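You operate a simulated robot arm through the tools that you are given. There is no shell and no other tool.

The job below is to be done with a simulated robot arm. You get a single attempt, and the scene is never put back.

TASK
Heat-seal the bag marked THICK and lay it in the green tray.
Fine: set the switch to the bag's word, hold the bar down till the lamp is green, then switch off.

It is judged by the outcome, as a careful person would: the job done as asked, and still so three seconds after it is handed in. It fails if anything else is knocked over, pushed out of place, dropped, spilled or broken. Lids that push on must go on centred and level and be pressed home; caps that screw on are set level and turned clockwise until they are tight.

THE ROBOT
A 6-joint arm with a two-finger parallel gripper, fixed in place. Base frame: the origin is at the foot of the arm, x ahead of it, y to its left, z up; the work surface is at about z = 800. Readings come in mm, rad, newtons and seconds.
With the tool pointing down near the work surface it reaches from about 340 to 760 mm from the base axis. Its first joint turns from -1.152 to 1.152 rad. Payload 2.45 kg.
The tool frame sits at the grasp point between the pads (the TCP): z along the fingers, y along the line on which they close. The tips reach 24 mm beyond it. The gripper opens to 68 mm. The fingers are 17 mm wide and 10 mm thick; the gripper's body (40 by 70 mm) begins 41 mm behind the TCP.
Orientation is that of the tool frame in the base frame, as a unit quaternion [w, x, y, z]. With the fingers straight down and closing along the base's y, the tool's x points along the base's -x, its y along +y and its z along -z.

THE INTERFACE
- The arm moves only by the tool arm_command. Its argument "motion" is a list of rows, each a list of 3 entries, a list of its own where there are three numbers: the shift along the tool's x, y, z in mm, then the turn, a rotation vector about the tool's x, y, z in rad, then the opening in per cent of the stroke, from 0 (shut) to 100 (fully open). In form: [[[x, y, z], [ax, ay, az], fingers], ...]. A call has 1 to 20 rows; each row is the pose to reach, as a shift and turn from the pose commanded when the call began, along the tool's axes at that moment. A row lasts 0.2 s, in which the tool goes at most 50 mm and 0.15 rad; a call with a longer step from one row to the next is refused whole, and so is a gripper value outside its range. A pose out of reach is approached as far as the arm can. The call stops where the force on the tool passes 40 N (or 10 N more than at its start, if that is more) or the arm is blocked; 0.2 s more then pass. Each finger travels about 108 mm/s and halts on what it meets, pressing with about 40 N; the grip force reading is that of the motor and also rises with nothing between the fingers. The clock runs only during rows and for 0.2 s after the last one: add rows that repeat a pose to give the fingers time. The reply holds the time, the measured pose of the TCP, the force on the tool along the base axes, the opening and the grip force, in the units named above and with some noise, with the torque about the TCP (base axes, N m) and any sound that the robot's microphone picked up.
- Cameras (640 x 400 px; columns grow to the right, rows downward): "scene" is fixed at [185.4, 439.5, 1463.8]; the picture's right is [-0.49, -0.87, 0.00], its down [-0.53, 0.30, -0.80] and it looks along [0.70, -0.39, -0.60] (base axes); focal length 302 px, centre (320, 200). "wrist" rides on the gripper at [84, 11, -75] in the tool frame; the picture's right is [-0.13, 0.99, 0.00], its down [-0.60, -0.08, -0.79] and it looks along [-0.79, -0.10, 0.61] (tool axes); focal length 251 px, centre (320, 200). There is no depth. A picture from a camera that has moved, and an enlarged one, comes with that camera's place and axes in the base frame and with its lens.
- capture(camera): a new picture of that camera. No time passes.
- inspect(camera, box): a new picture of the part [left, top, right, bottom] of that camera's present view, enlarged. No time passes.
- sign_off(): hands the job in; it is judged then, once.

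Places have to be worked out from the pictures, the camera data and where the tool is seen. Open the gripper and draw the arm clear of the work before you hand the job in, unless the task says otherwise.

The tools are called by a JSON object that holds its "name" and its "arguments". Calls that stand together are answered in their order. arm_command: Moves the arm, as the interface text tells. Its arguments: {"type":"object","properties":{"motion":{"type":"array"}},"required":["motion"]} The other tools are called the same way: capture (camera) takes a picture; inspect (camera, box) takes an enlarged picture of a part of a camera's view; sign_off () hands the job in.

At the start:

```text
time: 0.0
eef_pos: [383.3, 229.9, 1290.2]
tcp_rot: [0.0, 0.0, 1.0, 0.0]
ft_force: [0.5, 0.7, -0.8]
wrist_torque: [0.04, 0.01, -0.03]
finger_gap: 68.0
grip_force: 0.1
```

scene: 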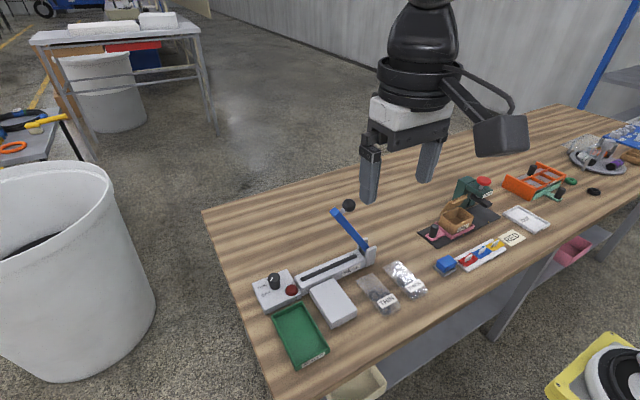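
wrist: 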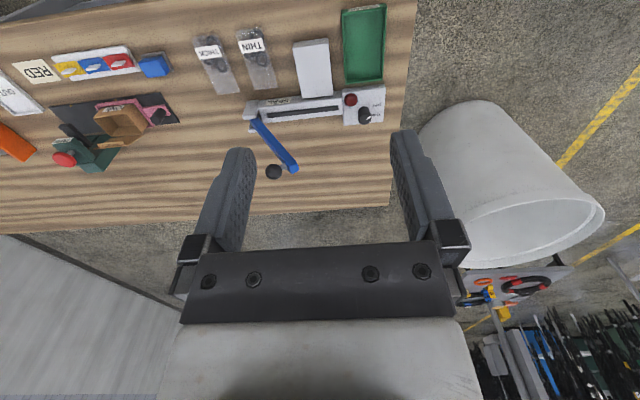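

I start by enlarging the areas with the sealer, the bags and the tray to understand the layout.

{"name": "inspect", "arguments": {"camera": "scene", "box": [240, 190, 440, 370]}}

{"name": "inspect", "arguments": {"camera": "wrist", "box": [180, 0, 420, 190]}}

{"name": "inspect", "arguments": {"camera": "wrist", "box": [320, 70, 400, 130]}}

{"name": "inspect", "arguments": {"camera": "scene", "box": [245, 255, 325, 315]}}

```text
2.22 times, centred on (340, 280) of scene
camera zoom: at [185.4, 439.5, 1463.8], right [-0.49, -0.87, 0.0], down [-0.53, 0.3, -0.8], along [0.7, -0.39, -0.6], focal length 672 px, centre (276, 22)
```

zoom: 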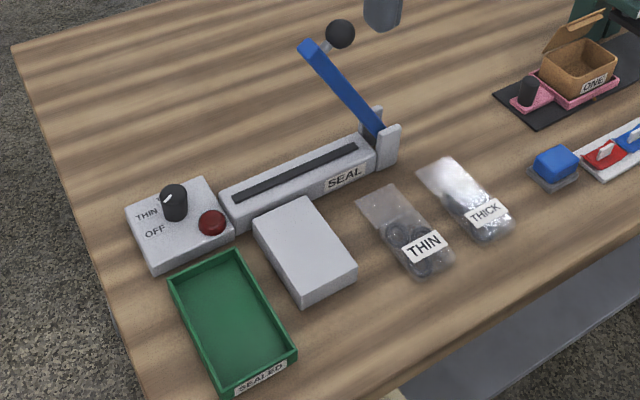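

```text
2.11 times, centred on (300, 95) of wrist
camera zoom: at [299.0, 241.9, 1365.1], right [0.13, 0.99, 0.0], down [0.6, -0.08, 0.79], along [0.79, -0.1, -0.61], focal length 529 px, centre (362, 421)
```

zoom: 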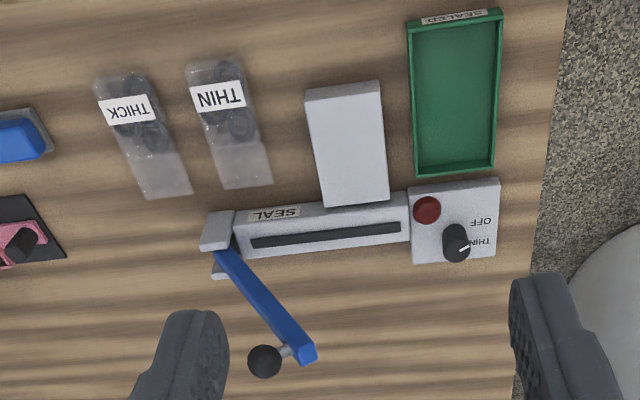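

```text
6.67 times, centred on (360, 100) of wrist
camera zoom: at [299.0, 241.9, 1365.1], right [0.13, 0.99, 0.0], down [0.6, -0.08, 0.79], along [0.79, -0.1, -0.61], focal length 1676 px, centre (53, 867)
```

zoom: 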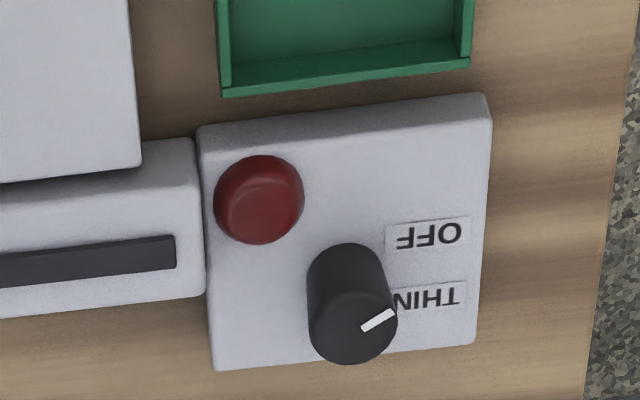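

```text
6.67 times, centred on (285, 285) of scene
camera zoom: at [185.4, 439.5, 1463.8], right [-0.49, -0.87, 0.0], down [-0.53, 0.3, -0.8], along [0.7, -0.39, -0.6], focal length 2016 px, centre (553, -367)
```

zoom: 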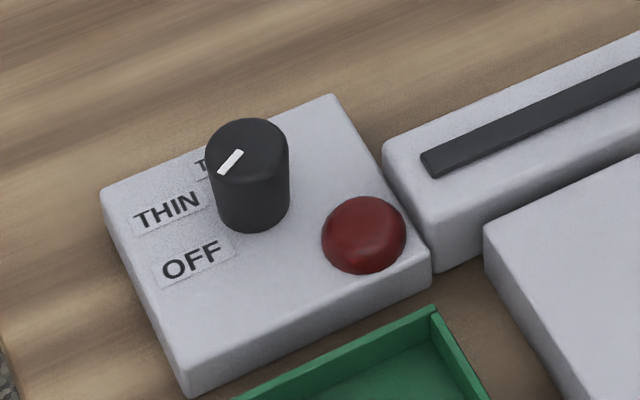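

The bag marked THICK lies at roughly (533, -15), the sealer strip runs along y at x≈644, the control box with its knob (apparently at OFF) is near (655, 302), and the tray is at about (526, 302). I move the wrist camera closer above the control box to measure the knob and read the labels.

{"name": "arm_command", "arguments": {"motion": [[[-28, 10, 33], [0, 0, 0], 100], [[-57, 19, 66], [0, 0, 0], 100], [[-85, 29, 99], [0, 0, 0], 100], [[-114, 38, 132], [0, 0, 0], 100], [[-142, 48, 165], [0, 0, 0], 100], [[-171, 58, 198], [0, 0, 0], 100], [[-199, 67, 231], [0, 0, 0], 100], [[-228, 77, 265], [0, 0, 0], 100], [[-228, 77, 265], [0, 0, 0], 100]]}}

```text
time: 2.0
eef_pos: [611.2, 306.8, 1025.6]
tcp_rot: [0.0, 0.0, 1.0, 0.0]
ft_force: [0.3, 0.2, -0.3]
wrist_torque: [0.01, 0.03, 0.0]
finger_gap: 68.3
grip_force: 0.2
```

The arm moved as commanded with no contact. I look at the control box from here.

{"name": "capture", "arguments": {"camera": "wrist"}}

{"name": "inspect", "arguments": {"camera": "wrist", "box": [240, 20, 400, 120]}}

{"name": "capture", "arguments": {"camera": "scene"}}

```text
taken
camera wrist: at [527.2, 319.3, 1101.1], right [0.13, 0.99, 0.0], down [0.6, -0.08, 0.79], along [0.79, -0.1, -0.61], focal length 251 px, centre (320, 200)
```

wrist: 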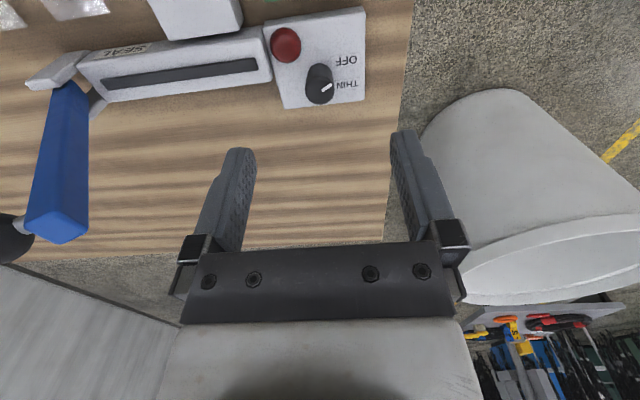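

```text
4.00 times, centred on (320, 70) of wrist
camera zoom: at [527.2, 319.3, 1101.1], right [0.13, 0.99, 0.0], down [0.6, -0.08, 0.79], along [0.79, -0.1, -0.61], focal length 1006 px, centre (320, 720)
```

zoom: 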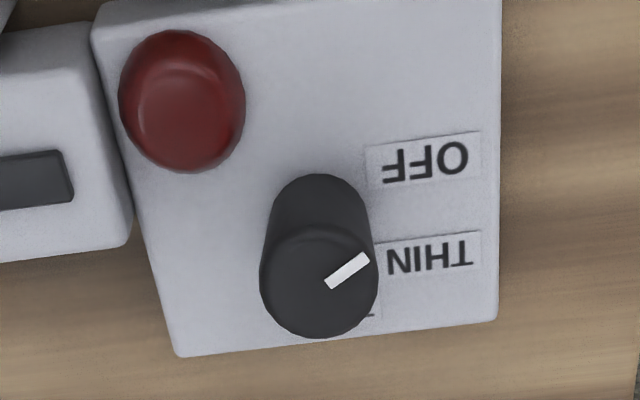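

```text
taken
```

scene: 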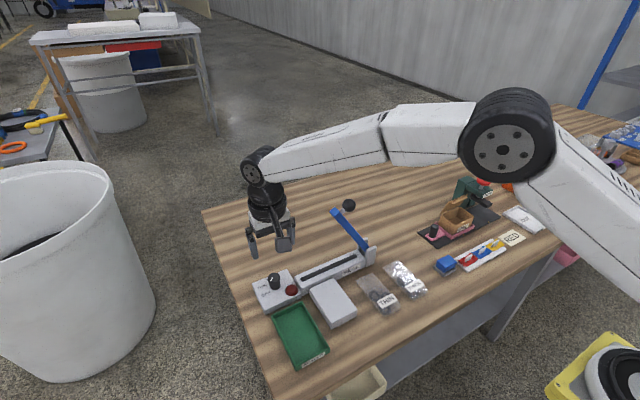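

The knob's pointer is at OFF; the THICK label is partly hidden behind the knob. I enlarge that spot, then I will view it from the side to know the angle to turn.

{"name": "inspect", "arguments": {"camera": "wrist", "box": [300, 70, 364, 110]}}

{"name": "inspect", "arguments": {"camera": "scene", "box": [258, 262, 306, 292]}}

```text
10.00 times, centred on (332, 90) of wrist
camera zoom: at [527.2, 319.3, 1101.1], right [0.13, 0.99, 0.0], down [0.6, -0.08, 0.79], along [0.79, -0.1, -0.61], focal length 2514 px, centre (200, 1300)
```

zoom: 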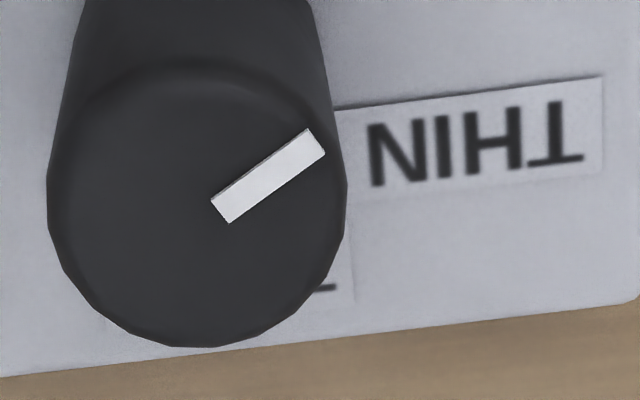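

```text
13.33 times, centred on (282, 277) of scene
camera zoom: at [185.4, 439.5, 1463.8], right [-0.49, -0.87, 0.0], down [-0.53, 0.3, -0.8], along [0.7, -0.39, -0.6], focal length 4033 px, centre (827, -827)
```

zoom: 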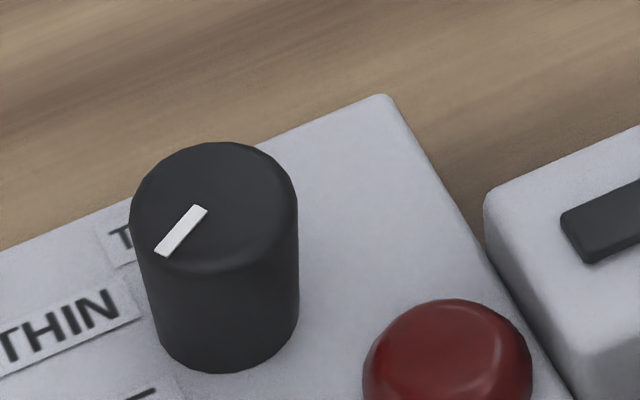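

The far edge of the box runs along y at x≈697, and the THICK label seems to lie near (690, 301), straight beyond the knob. I swing the camera round to the +y side to see that label uncovered.

{"name": "arm_command", "arguments": {"motion": [[[-5, 5, 0], [0, 0, 0.15], 100], [[-10, 10, 0], [0, 0, 0.3], 100], [[-15, 15, 0], [0, 0, 0.45], 100], [[-20, 20, 0], [0, 0, 0.6], 100], [[-25, 25, 0], [0, 0, 0.75], 100], [[-30, 30, 0], [0, 0, 0.9], 100], [[-32, 35, 0], [0, 0, 1.047], 100], [[-32, 35, 0], [0, 0, 1.047], 100]]}}

{"name": "capture", "arguments": {"camera": "wrist"}}

```text
time: 3.8
eef_pos: [642.7, 342.4, 1024.7]
tcp_rot: [-0.001, 0.5, 0.866, 0.0]
ft_force: [0.1, 1.1, -0.3]
wrist_torque: [-0.04, -0.02, 0.02]
finger_gap: 68.1
grip_force: 0.2
```

```text
taken
camera wrist: at [610.7, 421.2, 1099.7], right [0.92, 0.38, 0.0], down [0.23, -0.56, 0.79], along [0.3, -0.73, -0.61], focal length 251 px, centre (320, 200)
```

wrist: 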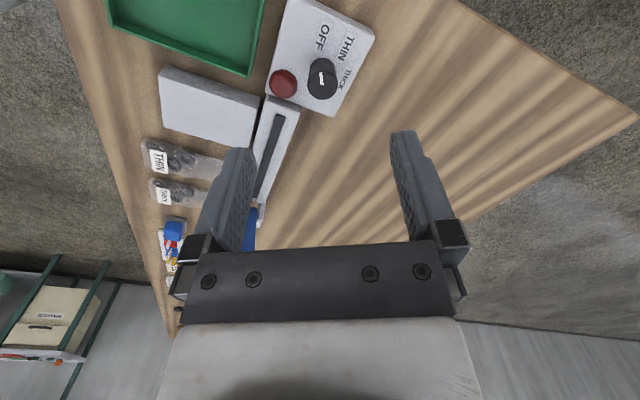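

The label is now visible; I enlarge the knob area.

{"name": "inspect", "arguments": {"camera": "wrist", "box": [262, 10, 390, 90]}}

{"name": "inspect", "arguments": {"camera": "wrist", "box": [290, 40, 370, 90]}}

```text
5.00 times, centred on (326, 50) of wrist
camera zoom: at [610.7, 421.2, 1099.7], right [0.92, 0.38, 0.0], down [0.23, -0.56, 0.79], along [0.3, -0.73, -0.61], focal length 1257 px, centre (290, 950)
```

zoom: 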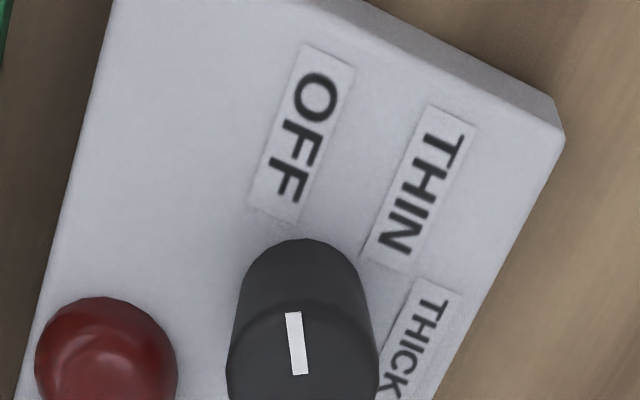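

```text
8.00 times, centred on (330, 65) of wrist
camera zoom: at [610.7, 421.2, 1099.7], right [0.92, 0.38, 0.0], down [0.23, -0.56, 0.79], along [0.3, -0.73, -0.61], focal length 2012 px, centre (240, 1280)
```

zoom: 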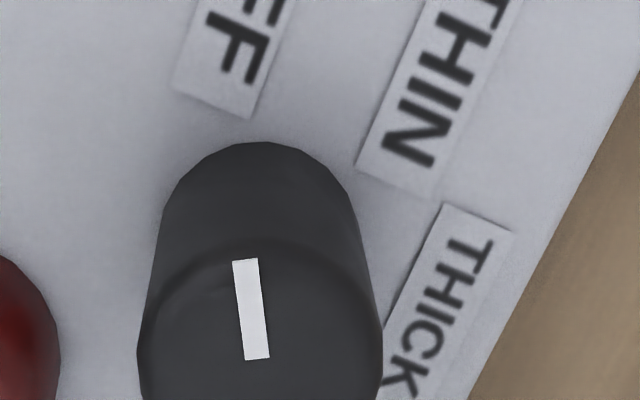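

All three labels are readable: OFF, THIN and THICK sit about 60° apart around the knob at (663, 302), knob top z≈855, radius 15, so I need 120° clockwise. I go above the knob with the fingers turned so that the turn stays away from the lamp, partly closed.

{"name": "arm_command", "arguments": {"motion": [[[-4, 0, 4], [0, 0, -0.143], 90], [[-8, 0, 8], [0, 0, -0.286], 80], [[-12, -1, 12], [0, 0, -0.428], 75], [[-16, -1, 16], [0, 0, -0.571], 75], [[-20, -1, 20], [0, 0, -0.714], 75], [[-25, -1, 28], [0, 0, -0.857], 75], [[-29, -2, 36], [0, 0, -1.0], 75], [[-33, -2, 44], [0, 0, -1.142], 75], [[-37, -2, 52], [0, 0, -1.285], 75], [[-41, -2, 62], [0, 0, -1.428], 75], [[-45.1, -2.6, 74.7], [0, 0, -1.571], 75], [[-45.1, -2.6, 74.7], [0, 0, -1.571], 75]]}}

{"name": "capture", "arguments": {"camera": "wrist"}}

{"name": "inspect", "arguments": {"camera": "scene", "box": [230, 190, 390, 320]}}

```text
time: 6.4
eef_pos: [663.4, 301.0, 949.4]
tcp_rot: [0.0, -0.26, 0.966, 0.0]
ft_force: [0.5, -0.1, -0.3]
wrist_torque: [0.01, -0.04, 0.0]
finger_gap: 50.8
grip_force: 0.1
```

```text
taken
camera wrist: at [584.8, 269.5, 1024.6], right [-0.39, 0.92, 0.0], down [0.56, 0.23, 0.79], along [0.73, 0.31, -0.61], focal length 251 px, centre (320, 200)
```

wrist: 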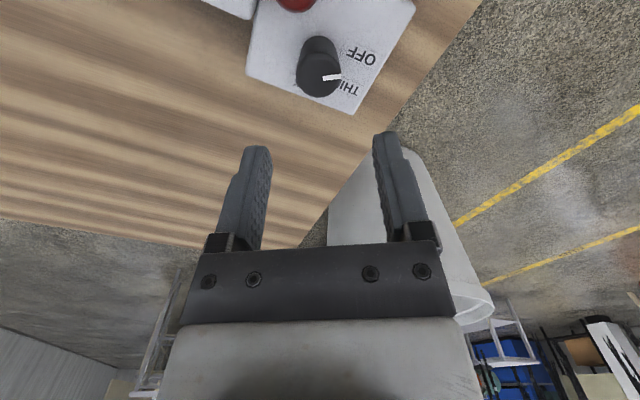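

```text
3.08 times, centred on (310, 255) of scene
camera zoom: at [185.4, 439.5, 1463.8], right [-0.49, -0.87, 0.0], down [-0.53, 0.3, -0.8], along [0.7, -0.39, -0.6], focal length 931 px, centre (351, 31)
```

zoom: 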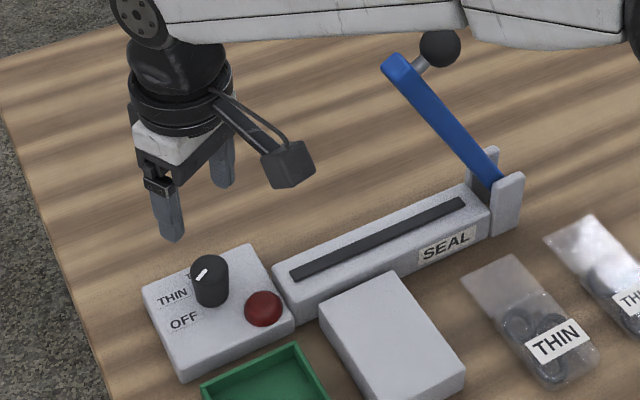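

The knob lies directly under the tool (about 1 mm off). I descend so the fingertips straddle the top 12 mm of the knob, above the lamp's height, and then close.

{"name": "arm_command", "arguments": {"motion": [[[-0.5, 0.2, 25], [0, 0, 0], 75], [[-1.2, 0.5, 50], [0, 0, 0], 75], [[-1.2, 0.5, 70], [0, 0, 0], 75], [[-1.2, 0.5, 82], [0, 0, 0], 75], [[-1.2, 0.5, 82], [0, 0, 0], 75]]}}

{"name": "inspect", "arguments": {"camera": "scene", "box": [240, 220, 336, 310]}}

{"name": "capture", "arguments": {"camera": "wrist"}}

```text
time: 7.6
eef_pos: [663.5, 302.2, 868.0]
tcp_rot: [0.0, -0.259, 0.966, 0.0]
ft_force: [0.1, 0.6, -0.2]
wrist_torque: [0.0, 0.02, -0.03]
finger_gap: 51.0
grip_force: 0.1
```

```text
4.44 times, centred on (288, 265) of scene
camera zoom: at [185.4, 439.5, 1463.8], right [-0.49, -0.87, 0.0], down [-0.53, 0.3, -0.8], along [0.7, -0.39, -0.6], focal length 1344 px, centre (462, -89)
```

zoom: 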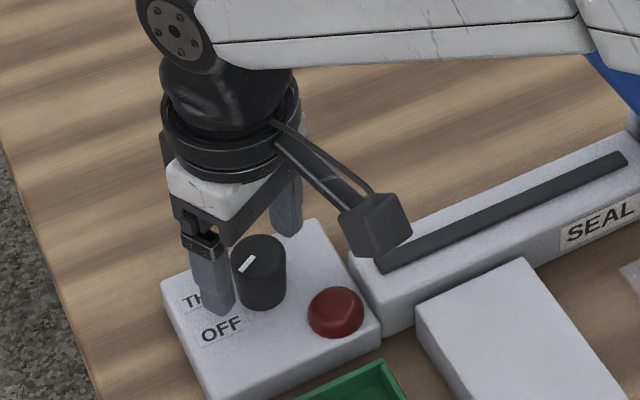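

```text
taken
camera wrist: at [585.5, 271.0, 943.6], right [-0.38, 0.92, 0.0], down [0.56, 0.23, 0.79], along [0.73, 0.3, -0.61], focal length 251 px, centre (320, 200)
```

wrist: 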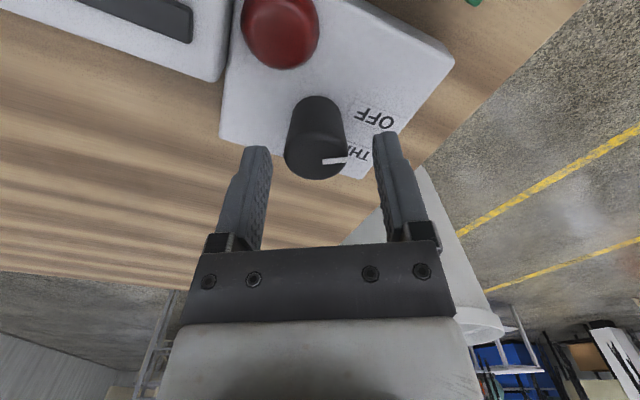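

The fingers straddle the knob evenly with no contact. I close on it.

{"name": "arm_command", "arguments": {"motion": [[[0, 0, 0], [0, 0, 0], 40], [[0, 0, 0], [0, 0, 0], 30], [[0, 0, 0], [0, 0, 0], 30]]}}

```text
time: 8.4
eef_pos: [664.1, 300.7, 868.2]
tcp_rot: [-0.001, -0.258, 0.966, -0.001]
ft_force: [8.6, -10.6, -2.7]
wrist_torque: [-0.06, -0.25, 0.01]
finger_gap: 31.1
grip_force: 44.5
```

The knob is held (gap 31 mm) with a small side load from being about 1.5 mm off centre. I shift to relieve it and turn the first 60° clockwise.

{"name": "arm_command", "arguments": {"motion": [[[0, -1.8, 0], [0, 0, 0], 30], [[0, -1.8, 0], [0, 0, 0.1], 30], [[0, -1.8, 0], [0, 0, 0.24], 30], [[0, -1.8, 0], [0, 0, 0.38], 30], [[0, -1.8, 0], [0, 0, 0.52], 30], [[0, -1.8, 0], [0, 0, 0.66], 30], [[0, -1.8, 0], [0, 0, 0.8], 30], [[0, -1.8, 0], [0, 0, 0.94], 30], [[0, -1.8, 0], [0, 0, 1.047], 30], [[0, -1.8, 0], [0, 0, 1.047], 30]]}}

{"name": "inspect", "arguments": {"camera": "scene", "box": [240, 220, 336, 310]}}

{"name": "capture", "arguments": {"camera": "wrist"}}

```text
time: 10.6
eef_pos: [663.8, 298.0, 868.9]
tcp_rot: [-0.001, 0.26, 0.966, -0.001]
ft_force: [-6.6, -18.7, 7.6]
wrist_torque: [-0.37, 0.31, 0.05]
finger_gap: 31.2
grip_force: 44.7
```

```text
4.44 times, centred on (288, 265) of scene
camera zoom: at [185.1, 439.0, 1464.0], right [-0.49, -0.87, 0.0], down [-0.52, 0.3, -0.8], along [0.7, -0.39, -0.6], focal length 1344 px, centre (462, -89)
```

zoom: 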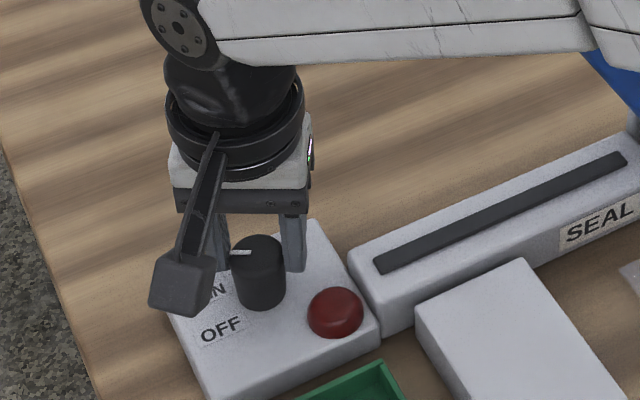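

```text
taken
camera wrist: at [597.7, 352.1, 943.7], right [0.61, 0.79, 0.0], down [0.48, -0.37, 0.79], along [0.63, -0.48, -0.61], focal length 251 px, centre (320, 200)
```

wrist: 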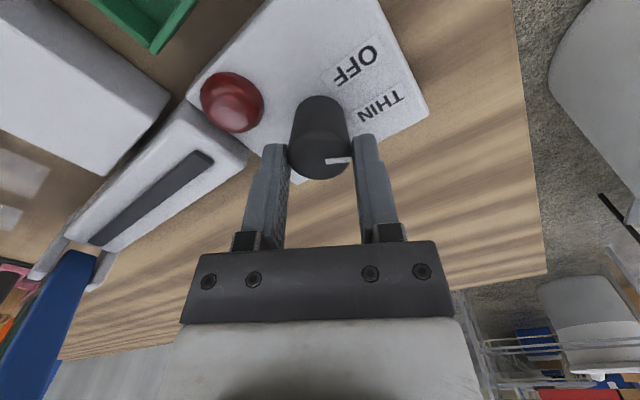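

The pointer now reads THIN (60° turned), and the side loads put the knob's axis at about (661.6, 299.3). I re-centre on it and turn the remaining 60° to THICK.

{"name": "arm_command", "arguments": {"motion": [[[1.2, -1.7, 0], [0, 0, 0], 30], [[2.35, -3.3, 0], [0, 0, 0], 30], [[2.35, -3.3, 0], [0, 0, 0.12], 30], [[2.35, -3.3, 0], [0, 0, 0.26], 30], [[2.35, -3.3, 0], [0, 0, 0.4], 30], [[2.35, -3.3, 0], [0, 0, 0.54], 30], [[2.35, -3.3, 0], [0, 0, 0.68], 30], [[2.35, -3.3, 0], [0, 0, 0.82], 30], [[2.35, -3.3, 0], [0, 0, 0.94], 30], [[2.35, -3.3, 0], [0, 0, 1.047], 30], [[2.35, -3.3, 0], [0, 0, 1.047], 30]]}}

{"name": "inspect", "arguments": {"camera": "scene", "box": [240, 220, 336, 310]}}

{"name": "capture", "arguments": {"camera": "wrist"}}

```text
time: 13.0
eef_pos: [663.1, 301.3, 869.0]
tcp_rot: [0.001, 0.708, 0.707, 0.005]
ft_force: [20.5, 21.4, -4.5]
wrist_torque: [-0.26, -0.25, -0.03]
finger_gap: 29.8
grip_force: 43.7
```

```text
4.44 times, centred on (288, 265) of scene
camera zoom: at [186.0, 440.2, 1463.5], right [-0.49, -0.87, 0.0], down [-0.53, 0.3, -0.8], along [0.7, -0.39, -0.6], focal length 1344 px, centre (462, -89)
```

zoom: 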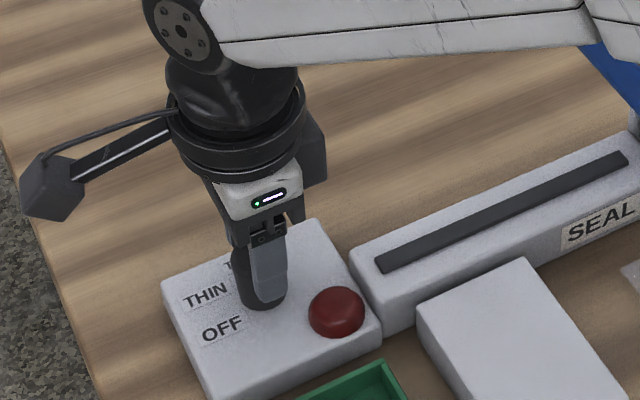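

```text
taken
camera wrist: at [673.5, 386.0, 944.3], right [0.99, -0.13, 0.01], down [-0.09, -0.61, 0.79], along [-0.1, -0.78, -0.61], focal length 251 px, centre (320, 200)
```

wrist: 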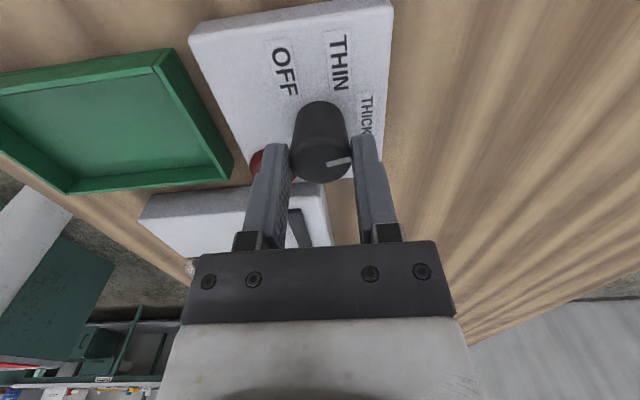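

The pointer is now toward THICK (pointing straight along +x). I relieve the side load by moving to the measured spot, then open a little so the knob is free before rising.

{"name": "arm_command", "arguments": {"motion": [[[1.0, 0.8, 0], [0, 0, 0], 30], [[2.0, 1.5, 0], [0, 0, 0], 30], [[2.0, 1.5, 0], [0, 0, 0], 30]]}}

```text
time: 13.8
eef_pos: [663.4, 301.8, 868.3]
tcp_rot: [-0.001, 0.707, 0.707, 0.002]
ft_force: [5.3, 12.2, 6.8]
wrist_torque: [1.27, 0.02, -0.01]
finger_gap: 29.9
grip_force: 43.9
```

The load has dropped. I open slightly and rise straight up off the knob.

{"name": "arm_command", "arguments": {"motion": [[[2.0, 1.5, 0], [0, 0, 0], 60], [[2.0, 1.5, 0], [0, 0, 0], 60], [[2.0, 1.5, -15], [0, 0, 0], 60], [[2.0, 1.5, -40], [0, 0, 0], 60], [[2.0, 1.5, -80], [0, 0, 0], 60], [[2.0, 1.5, -120], [0, 0, 0], 60], [[2.0, 1.5, -120], [0, 0, 0], 60]]}}

{"name": "capture", "arguments": {"camera": "wrist"}}

{"name": "inspect", "arguments": {"camera": "scene", "box": [240, 250, 336, 310]}}

```text
time: 15.4
eef_pos: [664.2, 306.1, 989.1]
tcp_rot: [0.0, 0.707, 0.707, 0.001]
ft_force: [-0.1, 0.5, 0.0]
wrist_torque: [0.03, 0.01, -0.01]
finger_gap: 41.0
grip_force: 0.1
```

```text
taken
camera wrist: at [674.4, 391.4, 1064.9], right [0.99, -0.13, 0.0], down [-0.08, -0.6, 0.79], along [-0.1, -0.79, -0.61], focal length 251 px, centre (320, 200)
```

wrist: 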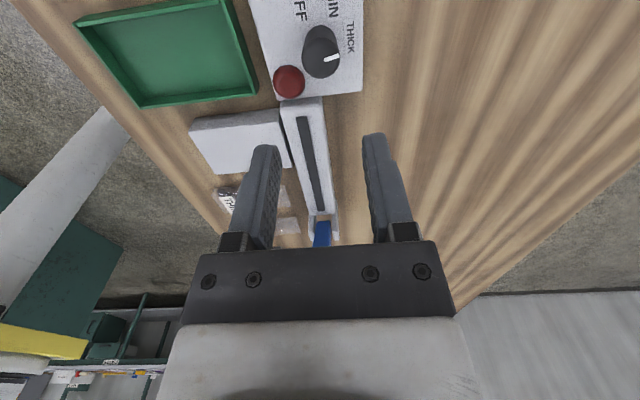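

```text
6.67 times, centred on (288, 280) of scene
camera zoom: at [185.4, 439.5, 1463.8], right [-0.49, -0.87, 0.0], down [-0.53, 0.3, -0.8], along [0.7, -0.39, -0.6], focal length 2016 px, centre (533, -333)
```

zoom: 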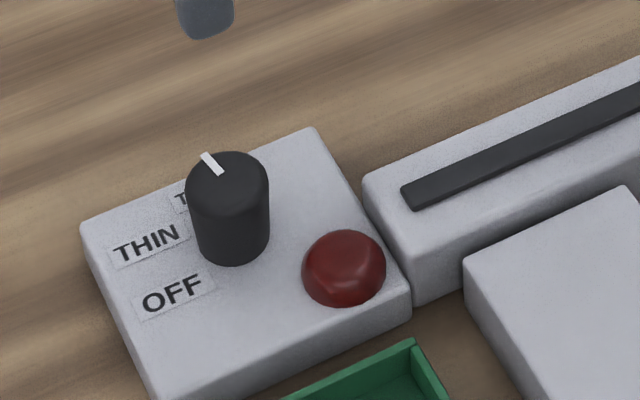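

The knob stays at THICK. Next I go and look at the THICK bag, first drawing back in x (away from the raised lever) while unwinding the wrist, then moving across.

{"name": "arm_command", "arguments": {"motion": [[[0, -16, 0], [0, 0, -0.143], 70], [[0, -32, 0], [0, 0, -0.286], 80], [[0, -48, 0], [0, 0, -0.428], 90], [[0, -64, 0], [0, 0, -0.571], 100], [[0, -80, 0], [0, 0, -0.714], 100], [[0, -96, 0], [0, 0, -0.857], 100], [[0, -112, 0], [0, 0, -1.0], 100], [[0, -128, 0], [0, 0, -1.142], 100], [[0, -144, 0], [0, 0, -1.285], 100], [[0, -160, 0], [0, 0, -1.428], 100], [[0, -175, 14], [0, 0, -1.571], 100], [[-40, -175, 14], [0, 0, -1.571], 100], [[-85, -175, 14], [0, 0, -1.571], 100], [[-130, -175, 14], [0, 0, -1.571], 100], [[-175, -175, 14], [0, 0, -1.571], 100], [[-220, -175, 14], [0, 0, -1.571], 100], [[-265, -175, 14], [0, 0, -1.571], 100], [[-305, -175, 14], [0, 0, -1.571], 100], [[-316, -175, 14], [0, 0, -1.571], 100], [[-316, -175, 14], [0, 0, -1.571], 100]]}}

{"name": "capture", "arguments": {"camera": "wrist"}}

{"name": "inspect", "arguments": {"camera": "wrist", "box": [230, 0, 410, 130]}}

```text
time: 19.6
eef_pos: [487.5, -15.2, 974.3]
tcp_rot: [0.0, 0.0, 1.0, 0.0]
ft_force: [0.2, 0.3, -1.0]
wrist_torque: [0.01, 0.02, -0.02]
finger_gap: 68.3
grip_force: 0.0
```

```text
taken
camera wrist: at [404.6, -2.2, 1048.8], right [0.13, 0.99, 0.0], down [0.6, -0.08, 0.79], along [0.79, -0.1, -0.61], focal length 251 px, centre (320, 200)
```

wrist: 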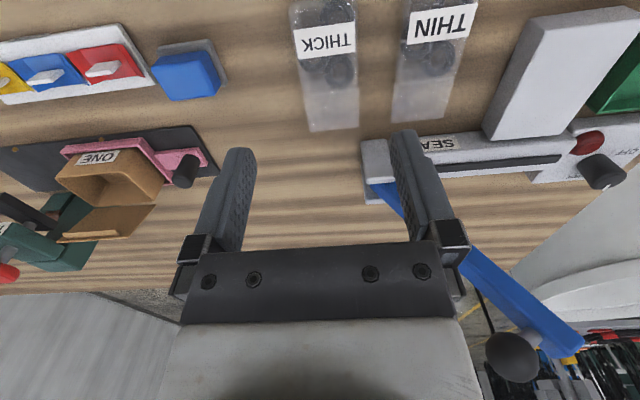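

```text
3.08 times, centred on (320, 65) of wrist
camera zoom: at [404.6, -2.2, 1048.8], right [0.13, 0.99, 0.0], down [0.6, -0.08, 0.79], along [0.79, -0.1, -0.61], focal length 774 px, centre (320, 615)
```

zoom: 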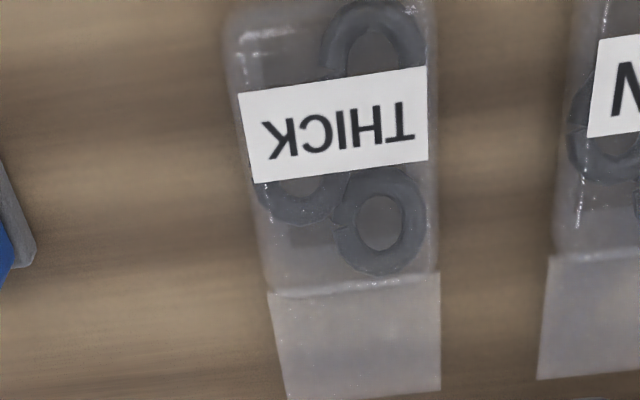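

The THICK bag is square to the x axis, its filled body about x 466–544 and 55 mm wide centred near y≈-9.5, its open film end reaching x≈592 . Before gripping I enlarge the sealer, rest block and bag to measure heights.

{"name": "inspect", "arguments": {"camera": "wrist", "box": [360, 0, 640, 200]}}

{"name": "inspect", "arguments": {"camera": "scene", "box": [290, 190, 440, 330]}}

{"name": "inspect", "arguments": {"camera": "scene", "box": [370, 245, 450, 310]}}

```text
2.00 times, centred on (500, 100) of wrist
camera zoom: at [404.6, -2.2, 1048.8], right [0.13, 0.99, 0.0], down [0.6, -0.08, 0.79], along [0.79, -0.1, -0.61], focal length 503 px, centre (-40, 400)
```

zoom: 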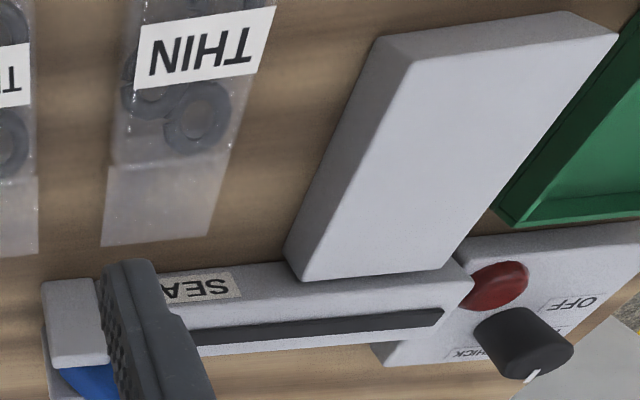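

```text
2.86 times, centred on (365, 260) of scene
camera zoom: at [185.4, 439.5, 1463.8], right [-0.49, -0.87, 0.0], down [-0.53, 0.3, -0.8], along [0.7, -0.39, -0.6], focal length 864 px, centre (191, 29)
```

zoom: 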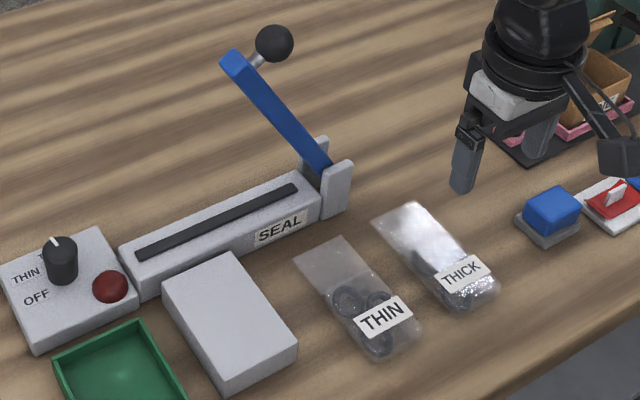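

```text
6.15 times, centred on (410, 278) of scene
camera zoom: at [185.4, 439.5, 1463.8], right [-0.49, -0.87, 0.0], down [-0.53, 0.3, -0.8], along [0.7, -0.39, -0.6], focal length 1861 px, centre (-234, -277)
```

zoom: 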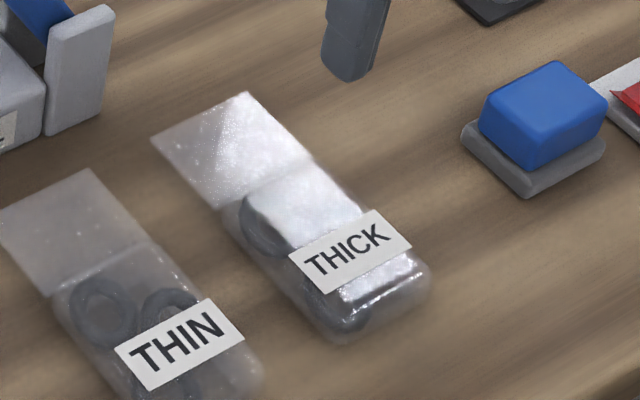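

From these views the rest block spans x 503–612, y 163–236 with its top at z≈825, and the seal strip is at x≈644. I move above the THICK bag's filled body (about 16 mm forward and 4 mm left of the present spot) and lower to a pre-grasp height to check alignment.

{"name": "arm_command", "arguments": {"motion": [[[-8, 2, 30], [0, 0, 0], 100], [[-16, 4, 60], [0, 0, 0], 100], [[-16, 4, 90], [0, 0, 0], 100], [[-16, 4, 104], [0, 0, 0], 100], [[-16, 4, 104], [0, 0, 0], 100]]}}

{"name": "capture", "arguments": {"camera": "wrist"}}

{"name": "inspect", "arguments": {"camera": "scene", "box": [360, 220, 460, 310]}}

```text
time: 20.8
eef_pos: [504.1, -9.6, 870.1]
tcp_rot: [0.0, 0.0, 1.0, 0.0]
ft_force: [-0.4, -0.4, 0.4]
wrist_torque: [0.03, 0.0, 0.0]
finger_gap: 67.9
grip_force: 0.0
```

```text
taken
camera wrist: at [419.9, 2.9, 944.5], right [0.13, 0.99, 0.0], down [0.6, -0.08, 0.79], along [0.79, -0.1, -0.61], focal length 251 px, centre (320, 200)
```

wrist: 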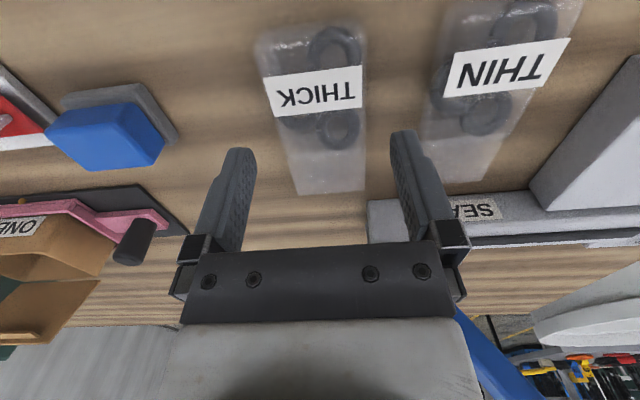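

```text
4.44 times, centred on (410, 265) of scene
camera zoom: at [185.4, 439.5, 1463.8], right [-0.49, -0.87, 0.0], down [-0.53, 0.3, -0.8], along [0.7, -0.39, -0.6], focal length 1344 px, centre (-80, -89)
```

zoom: 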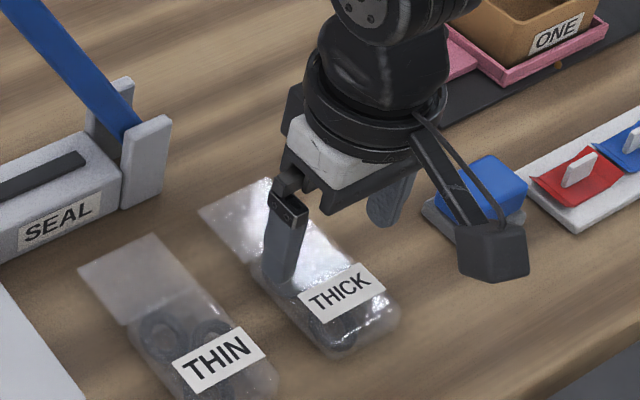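

The bag's centreline is about 1.5 mm to the right of the tool's centre and the body's middle is right under it. I shift that bit and lower until the tips are about 2–3 mm above the table.

{"name": "arm_command", "arguments": {"motion": [[[0, -1.5, 0], [0, 0, 0], 100], [[0, -1.5, 15], [0, 0, 0], 100], [[0, -1.5, 28], [0, 0, 0], 100], [[0, -1.5, 36], [0, 0, 0], 100], [[0, -1.5, 42], [0, 0, 0], 100], [[0, -1.5, 43.5], [0, 0, 0], 100], [[0, -1.5, 43.5], [0, 0, 0], 100]]}}

{"name": "capture", "arguments": {"camera": "wrist"}}

{"name": "inspect", "arguments": {"camera": "scene", "box": [370, 230, 450, 310]}}

```text
time: 22.4
eef_pos: [505.8, -11.8, 827.5]
tcp_rot: [0.0, 0.0, 1.0, 0.0]
ft_force: [0.3, 0.0, -0.9]
wrist_torque: [0.06, 0.03, -0.03]
finger_gap: 67.8
grip_force: 0.0
```

```text
taken
camera wrist: at [421.0, 1.7, 902.6], right [0.13, 0.99, 0.0], down [0.6, -0.08, 0.79], along [0.79, -0.1, -0.61], focal length 251 px, centre (320, 200)
```

wrist: 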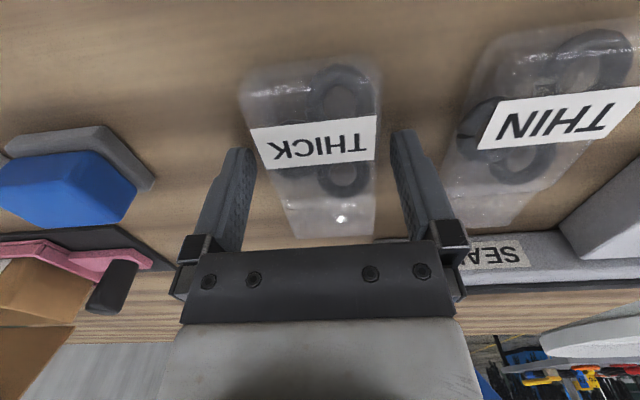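

```text
5.00 times, centred on (410, 270) of scene
camera zoom: at [185.4, 439.5, 1463.8], right [-0.49, -0.87, 0.0], down [-0.53, 0.3, -0.8], along [0.7, -0.39, -0.6], focal length 1512 px, centre (-130, -150)
```

zoom: 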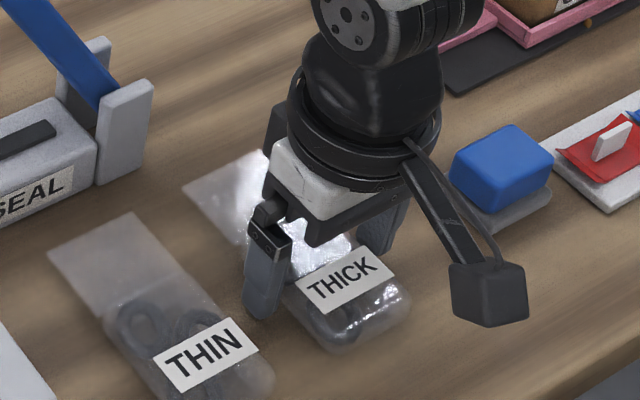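

The fingers straddle the body with a few mm each side and no contact. I close on it across its width.

{"name": "arm_command", "arguments": {"motion": [[[0, -1, 0], [0, 0, 0], 85], [[0, -1, 0], [0, 0, 0], 75], [[0, -1, 0], [0, 0, 0], 70], [[0, -1, 0], [0, 0, 0], 70]]}}

{"name": "capture", "arguments": {"camera": "wrist"}}

```text
time: 23.4
eef_pos: [505.4, -11.7, 827.9]
tcp_rot: [0.0, 0.0, 1.0, 0.001]
ft_force: [-0.7, 0.5, 2.4]
wrist_torque: [-0.03, 0.04, -0.02]
finger_gap: 54.8
grip_force: 39.9
```

```text
taken
camera wrist: at [421.1, 0.7, 902.5], right [0.13, 0.99, 0.0], down [0.6, -0.08, 0.79], along [0.79, -0.1, -0.61], focal length 251 px, centre (320, 200)
```

wrist: 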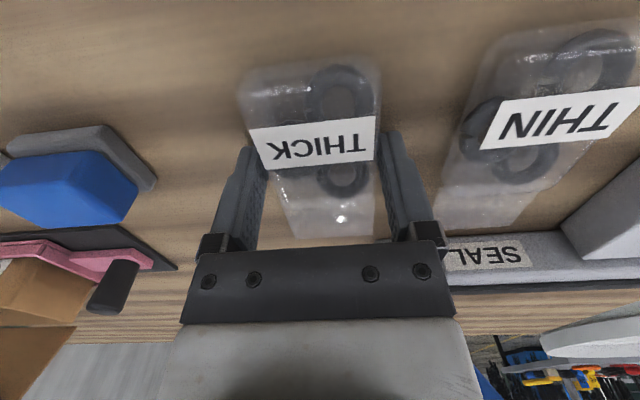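

The bag is held at 54.8 mm width. I lift it a little to check that it comes along level.

{"name": "arm_command", "arguments": {"motion": [[[0, 0, -10], [0, 0, 0], 70], [[0, 0, -25], [0, 0, 0], 70], [[0, 0, -50], [0, 0, 0], 70], [[0, 0, -80], [0, 0, 0], 70], [[0, 0, -80], [0, 0, 0], 70]]}}

{"name": "capture", "arguments": {"camera": "wrist"}}

{"name": "inspect", "arguments": {"camera": "scene", "box": [350, 190, 450, 310]}}

```text
time: 24.6
eef_pos: [505.1, -12.0, 907.7]
tcp_rot: [0.001, 0.0, 1.0, 0.0]
ft_force: [-0.2, 0.6, -0.6]
wrist_torque: [0.02, -0.01, -0.01]
finger_gap: 54.7
grip_force: 40.0
```

```text
taken
camera wrist: at [422.1, 0.5, 983.0], right [0.13, 0.99, 0.0], down [0.6, -0.08, 0.79], along [0.79, -0.1, -0.61], focal length 251 px, centre (320, 200)
```

wrist: 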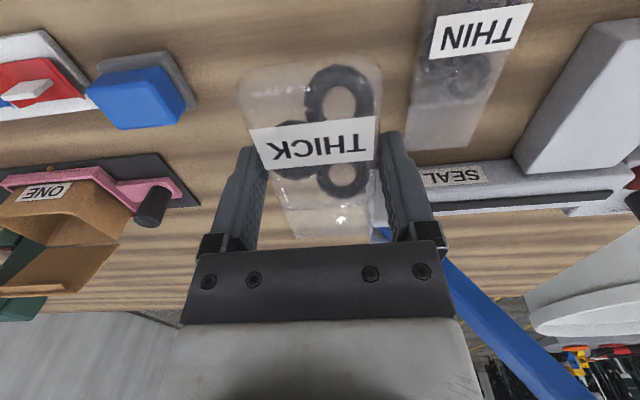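

```text
3.33 times, centred on (400, 250) of scene
camera zoom: at [185.4, 439.5, 1463.8], right [-0.49, -0.87, 0.0], down [-0.53, 0.3, -0.8], along [0.7, -0.39, -0.6], focal length 1008 px, centre (53, 33)
```

zoom: 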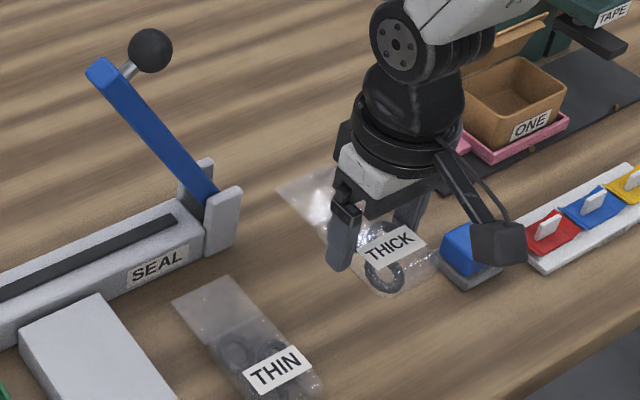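

The bag hangs level and firm in the grip. I carry it across to above the rest block, staying back from the sealer's lever, and look again.

{"name": "arm_command", "arguments": {"motion": [[[0, 20, -20], [0, 0, 0], 70], [[0, 60, -42], [0, 0, 0], 70], [[0, 105, -42], [0, 0, 0], 70], [[0, 150, -42], [0, 0, 0], 70], [[0, 190, -42], [0, 0, 0], 70], [[0, 212, -42], [0, 0, 0], 70], [[0, 212, -42], [0, 0, 0], 70]]}}

{"name": "capture", "arguments": {"camera": "wrist"}}

{"name": "inspect", "arguments": {"camera": "scene", "box": [250, 190, 400, 330]}}

```text
time: 26.2
eef_pos: [504.5, 201.3, 946.4]
tcp_rot: [0.0, 0.0, 1.0, 0.0]
ft_force: [0.3, 0.1, -0.3]
wrist_torque: [-0.02, 0.01, 0.01]
finger_gap: 54.8
grip_force: 40.5
```

```text
taken
camera wrist: at [420.0, 213.3, 1021.7], right [0.13, 0.99, 0.0], down [0.6, -0.08, 0.79], along [0.79, -0.1, -0.61], focal length 251 px, centre (320, 200)
```

wrist: 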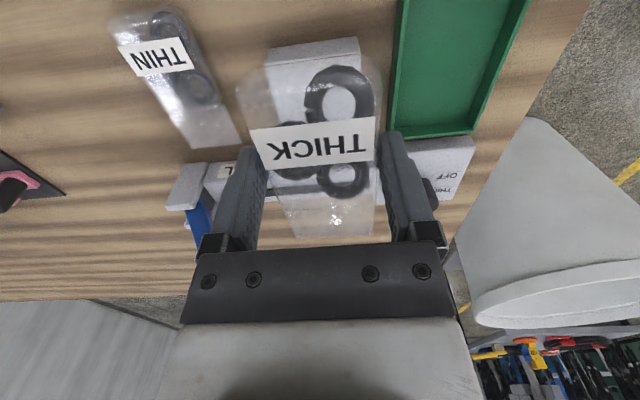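

```text
2.86 times, centred on (325, 260) of scene
camera zoom: at [185.4, 439.6, 1463.8], right [-0.49, -0.87, 0.0], down [-0.53, 0.3, -0.8], along [0.7, -0.39, -0.6], focal length 864 px, centre (306, 29)
```

zoom: 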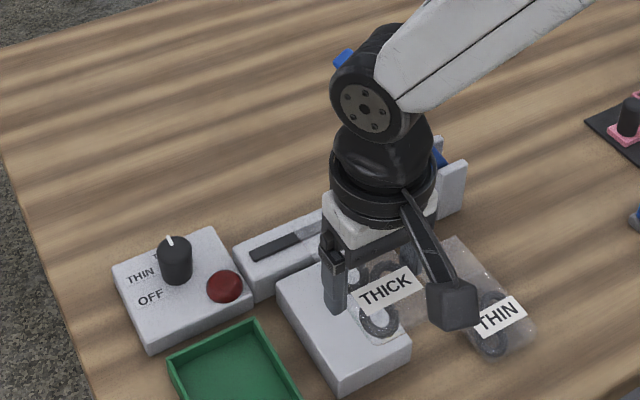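

The bag is over the block. I enlarge this view to place the block edges and the seal strip relative to the bag.

{"name": "inspect", "arguments": {"camera": "wrist", "box": [160, 20, 480, 220]}}

{"name": "inspect", "arguments": {"camera": "wrist", "box": [240, 30, 400, 130]}}

```text
2.00 times, centred on (320, 120) of wrist
camera zoom: at [420.0, 213.3, 1021.7], right [0.13, 0.99, 0.0], down [0.6, -0.08, 0.79], along [0.79, -0.1, -0.61], focal length 503 px, centre (320, 360)
```

zoom: 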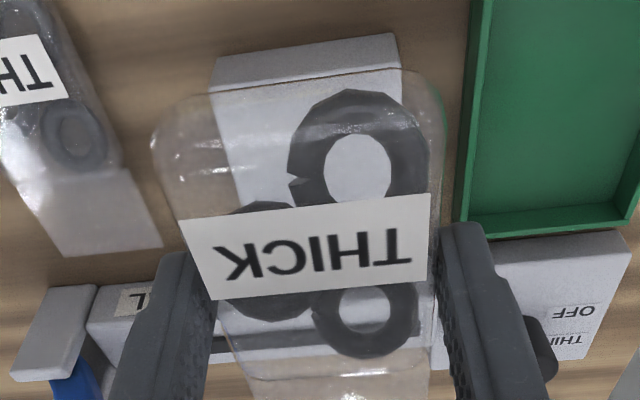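

```text
4.00 times, centred on (320, 80) of wrist
camera zoom: at [420.0, 213.3, 1021.7], right [0.13, 0.99, 0.0], down [0.6, -0.08, 0.79], along [0.79, -0.1, -0.61], focal length 1006 px, centre (320, 680)
```

zoom: 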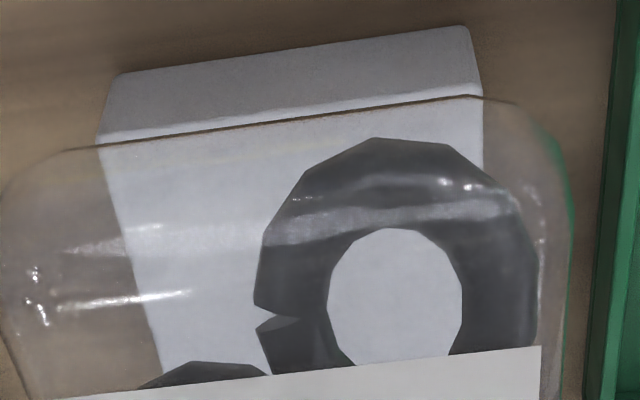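

The block's centre is about 4–5 mm to the right of the bag's, the strip is at x≈641, and the bag is roughly 18 mm thick with its film at mid-thickness. I move forward so the film spans the strip (tool x≈575, y≈197) and come down to about 20 mm above the block.

{"name": "arm_command", "arguments": {"motion": [[[-25, -2, 0], [0, 0, 0], 70], [[-50, -4, 10], [0, 0, 0], 70], [[-70.5, -5, 25], [0, 0, 0], 70], [[-70.5, -5, 45], [0, 0, 0], 70], [[-70.5, -5, 65], [0, 0, 0], 70], [[-70.5, -5, 72], [0, 0, 0], 70], [[-70.5, -5, 72], [0, 0, 0], 70]]}}

{"name": "capture", "arguments": {"camera": "wrist"}}

{"name": "inspect", "arguments": {"camera": "scene", "box": [260, 210, 400, 330]}}

```text
time: 27.8
eef_pos: [575.9, 196.1, 878.1]
tcp_rot: [0.0, 0.0, 1.0, 0.0]
ft_force: [0.4, -0.4, -0.8]
wrist_torque: [0.01, -0.01, 0.0]
finger_gap: 54.9
grip_force: 40.2
```

```text
taken
camera wrist: at [491.7, 208.4, 952.2], right [0.13, 0.99, 0.0], down [0.6, -0.08, 0.79], along [0.79, -0.1, -0.61], focal length 251 px, centre (320, 200)
```

wrist: 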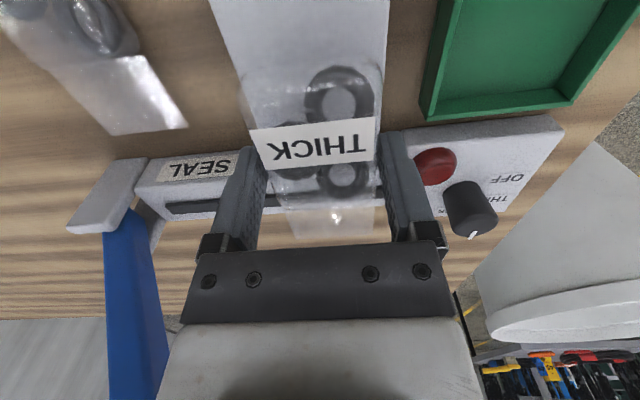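

```text
3.33 times, centred on (330, 270) of scene
camera zoom: at [185.4, 439.5, 1463.8], right [-0.49, -0.87, 0.0], down [-0.53, 0.3, -0.8], along [0.7, -0.39, -0.6], focal length 1008 px, centre (287, -33)
```

zoom: 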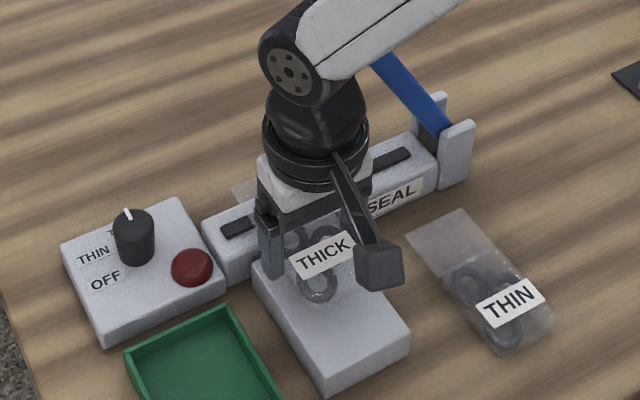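

Nothing touched on the way. I enlarge the sealer region beside the fingers to pin down strip and film position before lowering.

{"name": "inspect", "arguments": {"camera": "wrist", "box": [60, 130, 260, 255]}}

{"name": "inspect", "arguments": {"camera": "wrist", "box": [240, 140, 440, 265]}}

{"name": "inspect", "arguments": {"camera": "scene", "box": [300, 240, 380, 300]}}

```text
3.20 times, centred on (160, 192) of wrist
camera zoom: at [491.7, 208.4, 952.2], right [0.13, 0.99, 0.0], down [0.6, -0.08, 0.79], along [0.79, -0.1, -0.61], focal length 805 px, centre (832, 224)
```

zoom: 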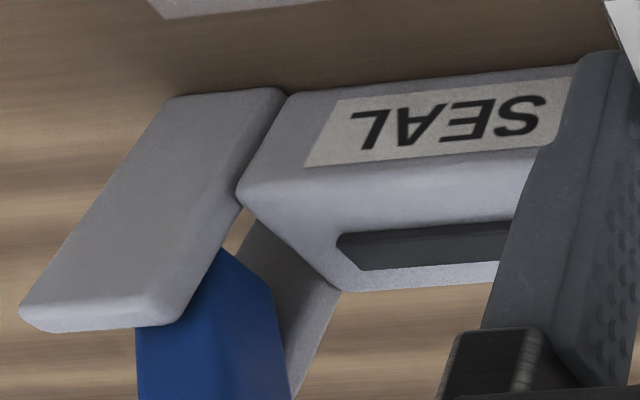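

```text
3.20 times, centred on (340, 202) of wrist
camera zoom: at [491.7, 208.4, 952.2], right [0.13, 0.99, 0.0], down [0.6, -0.08, 0.79], along [0.79, -0.1, -0.61], focal length 805 px, centre (256, 192)
```

zoom: 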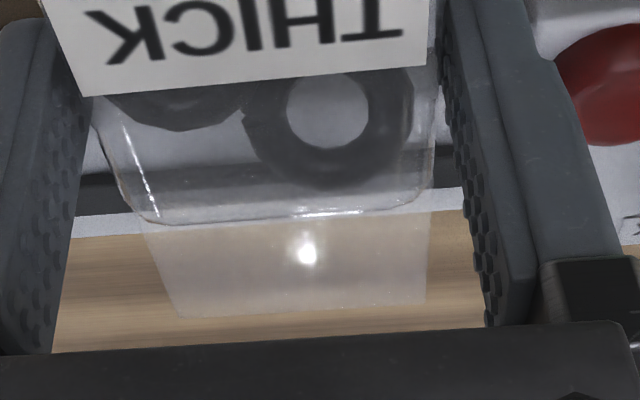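

```text
6.67 times, centred on (340, 270) of scene
camera zoom: at [185.4, 439.5, 1463.8], right [-0.49, -0.87, 0.0], down [-0.53, 0.3, -0.8], along [0.7, -0.39, -0.6], focal length 2016 px, centre (187, -267)
```

zoom: 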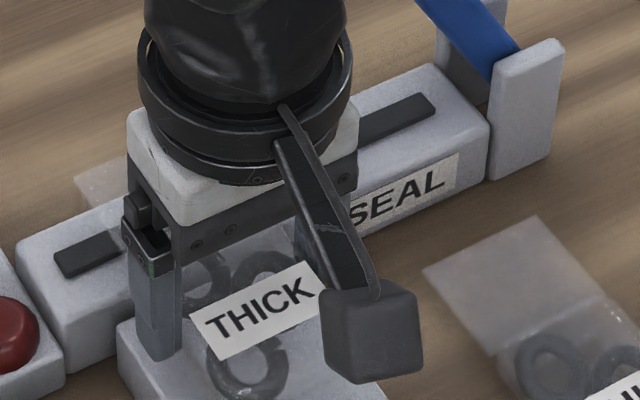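

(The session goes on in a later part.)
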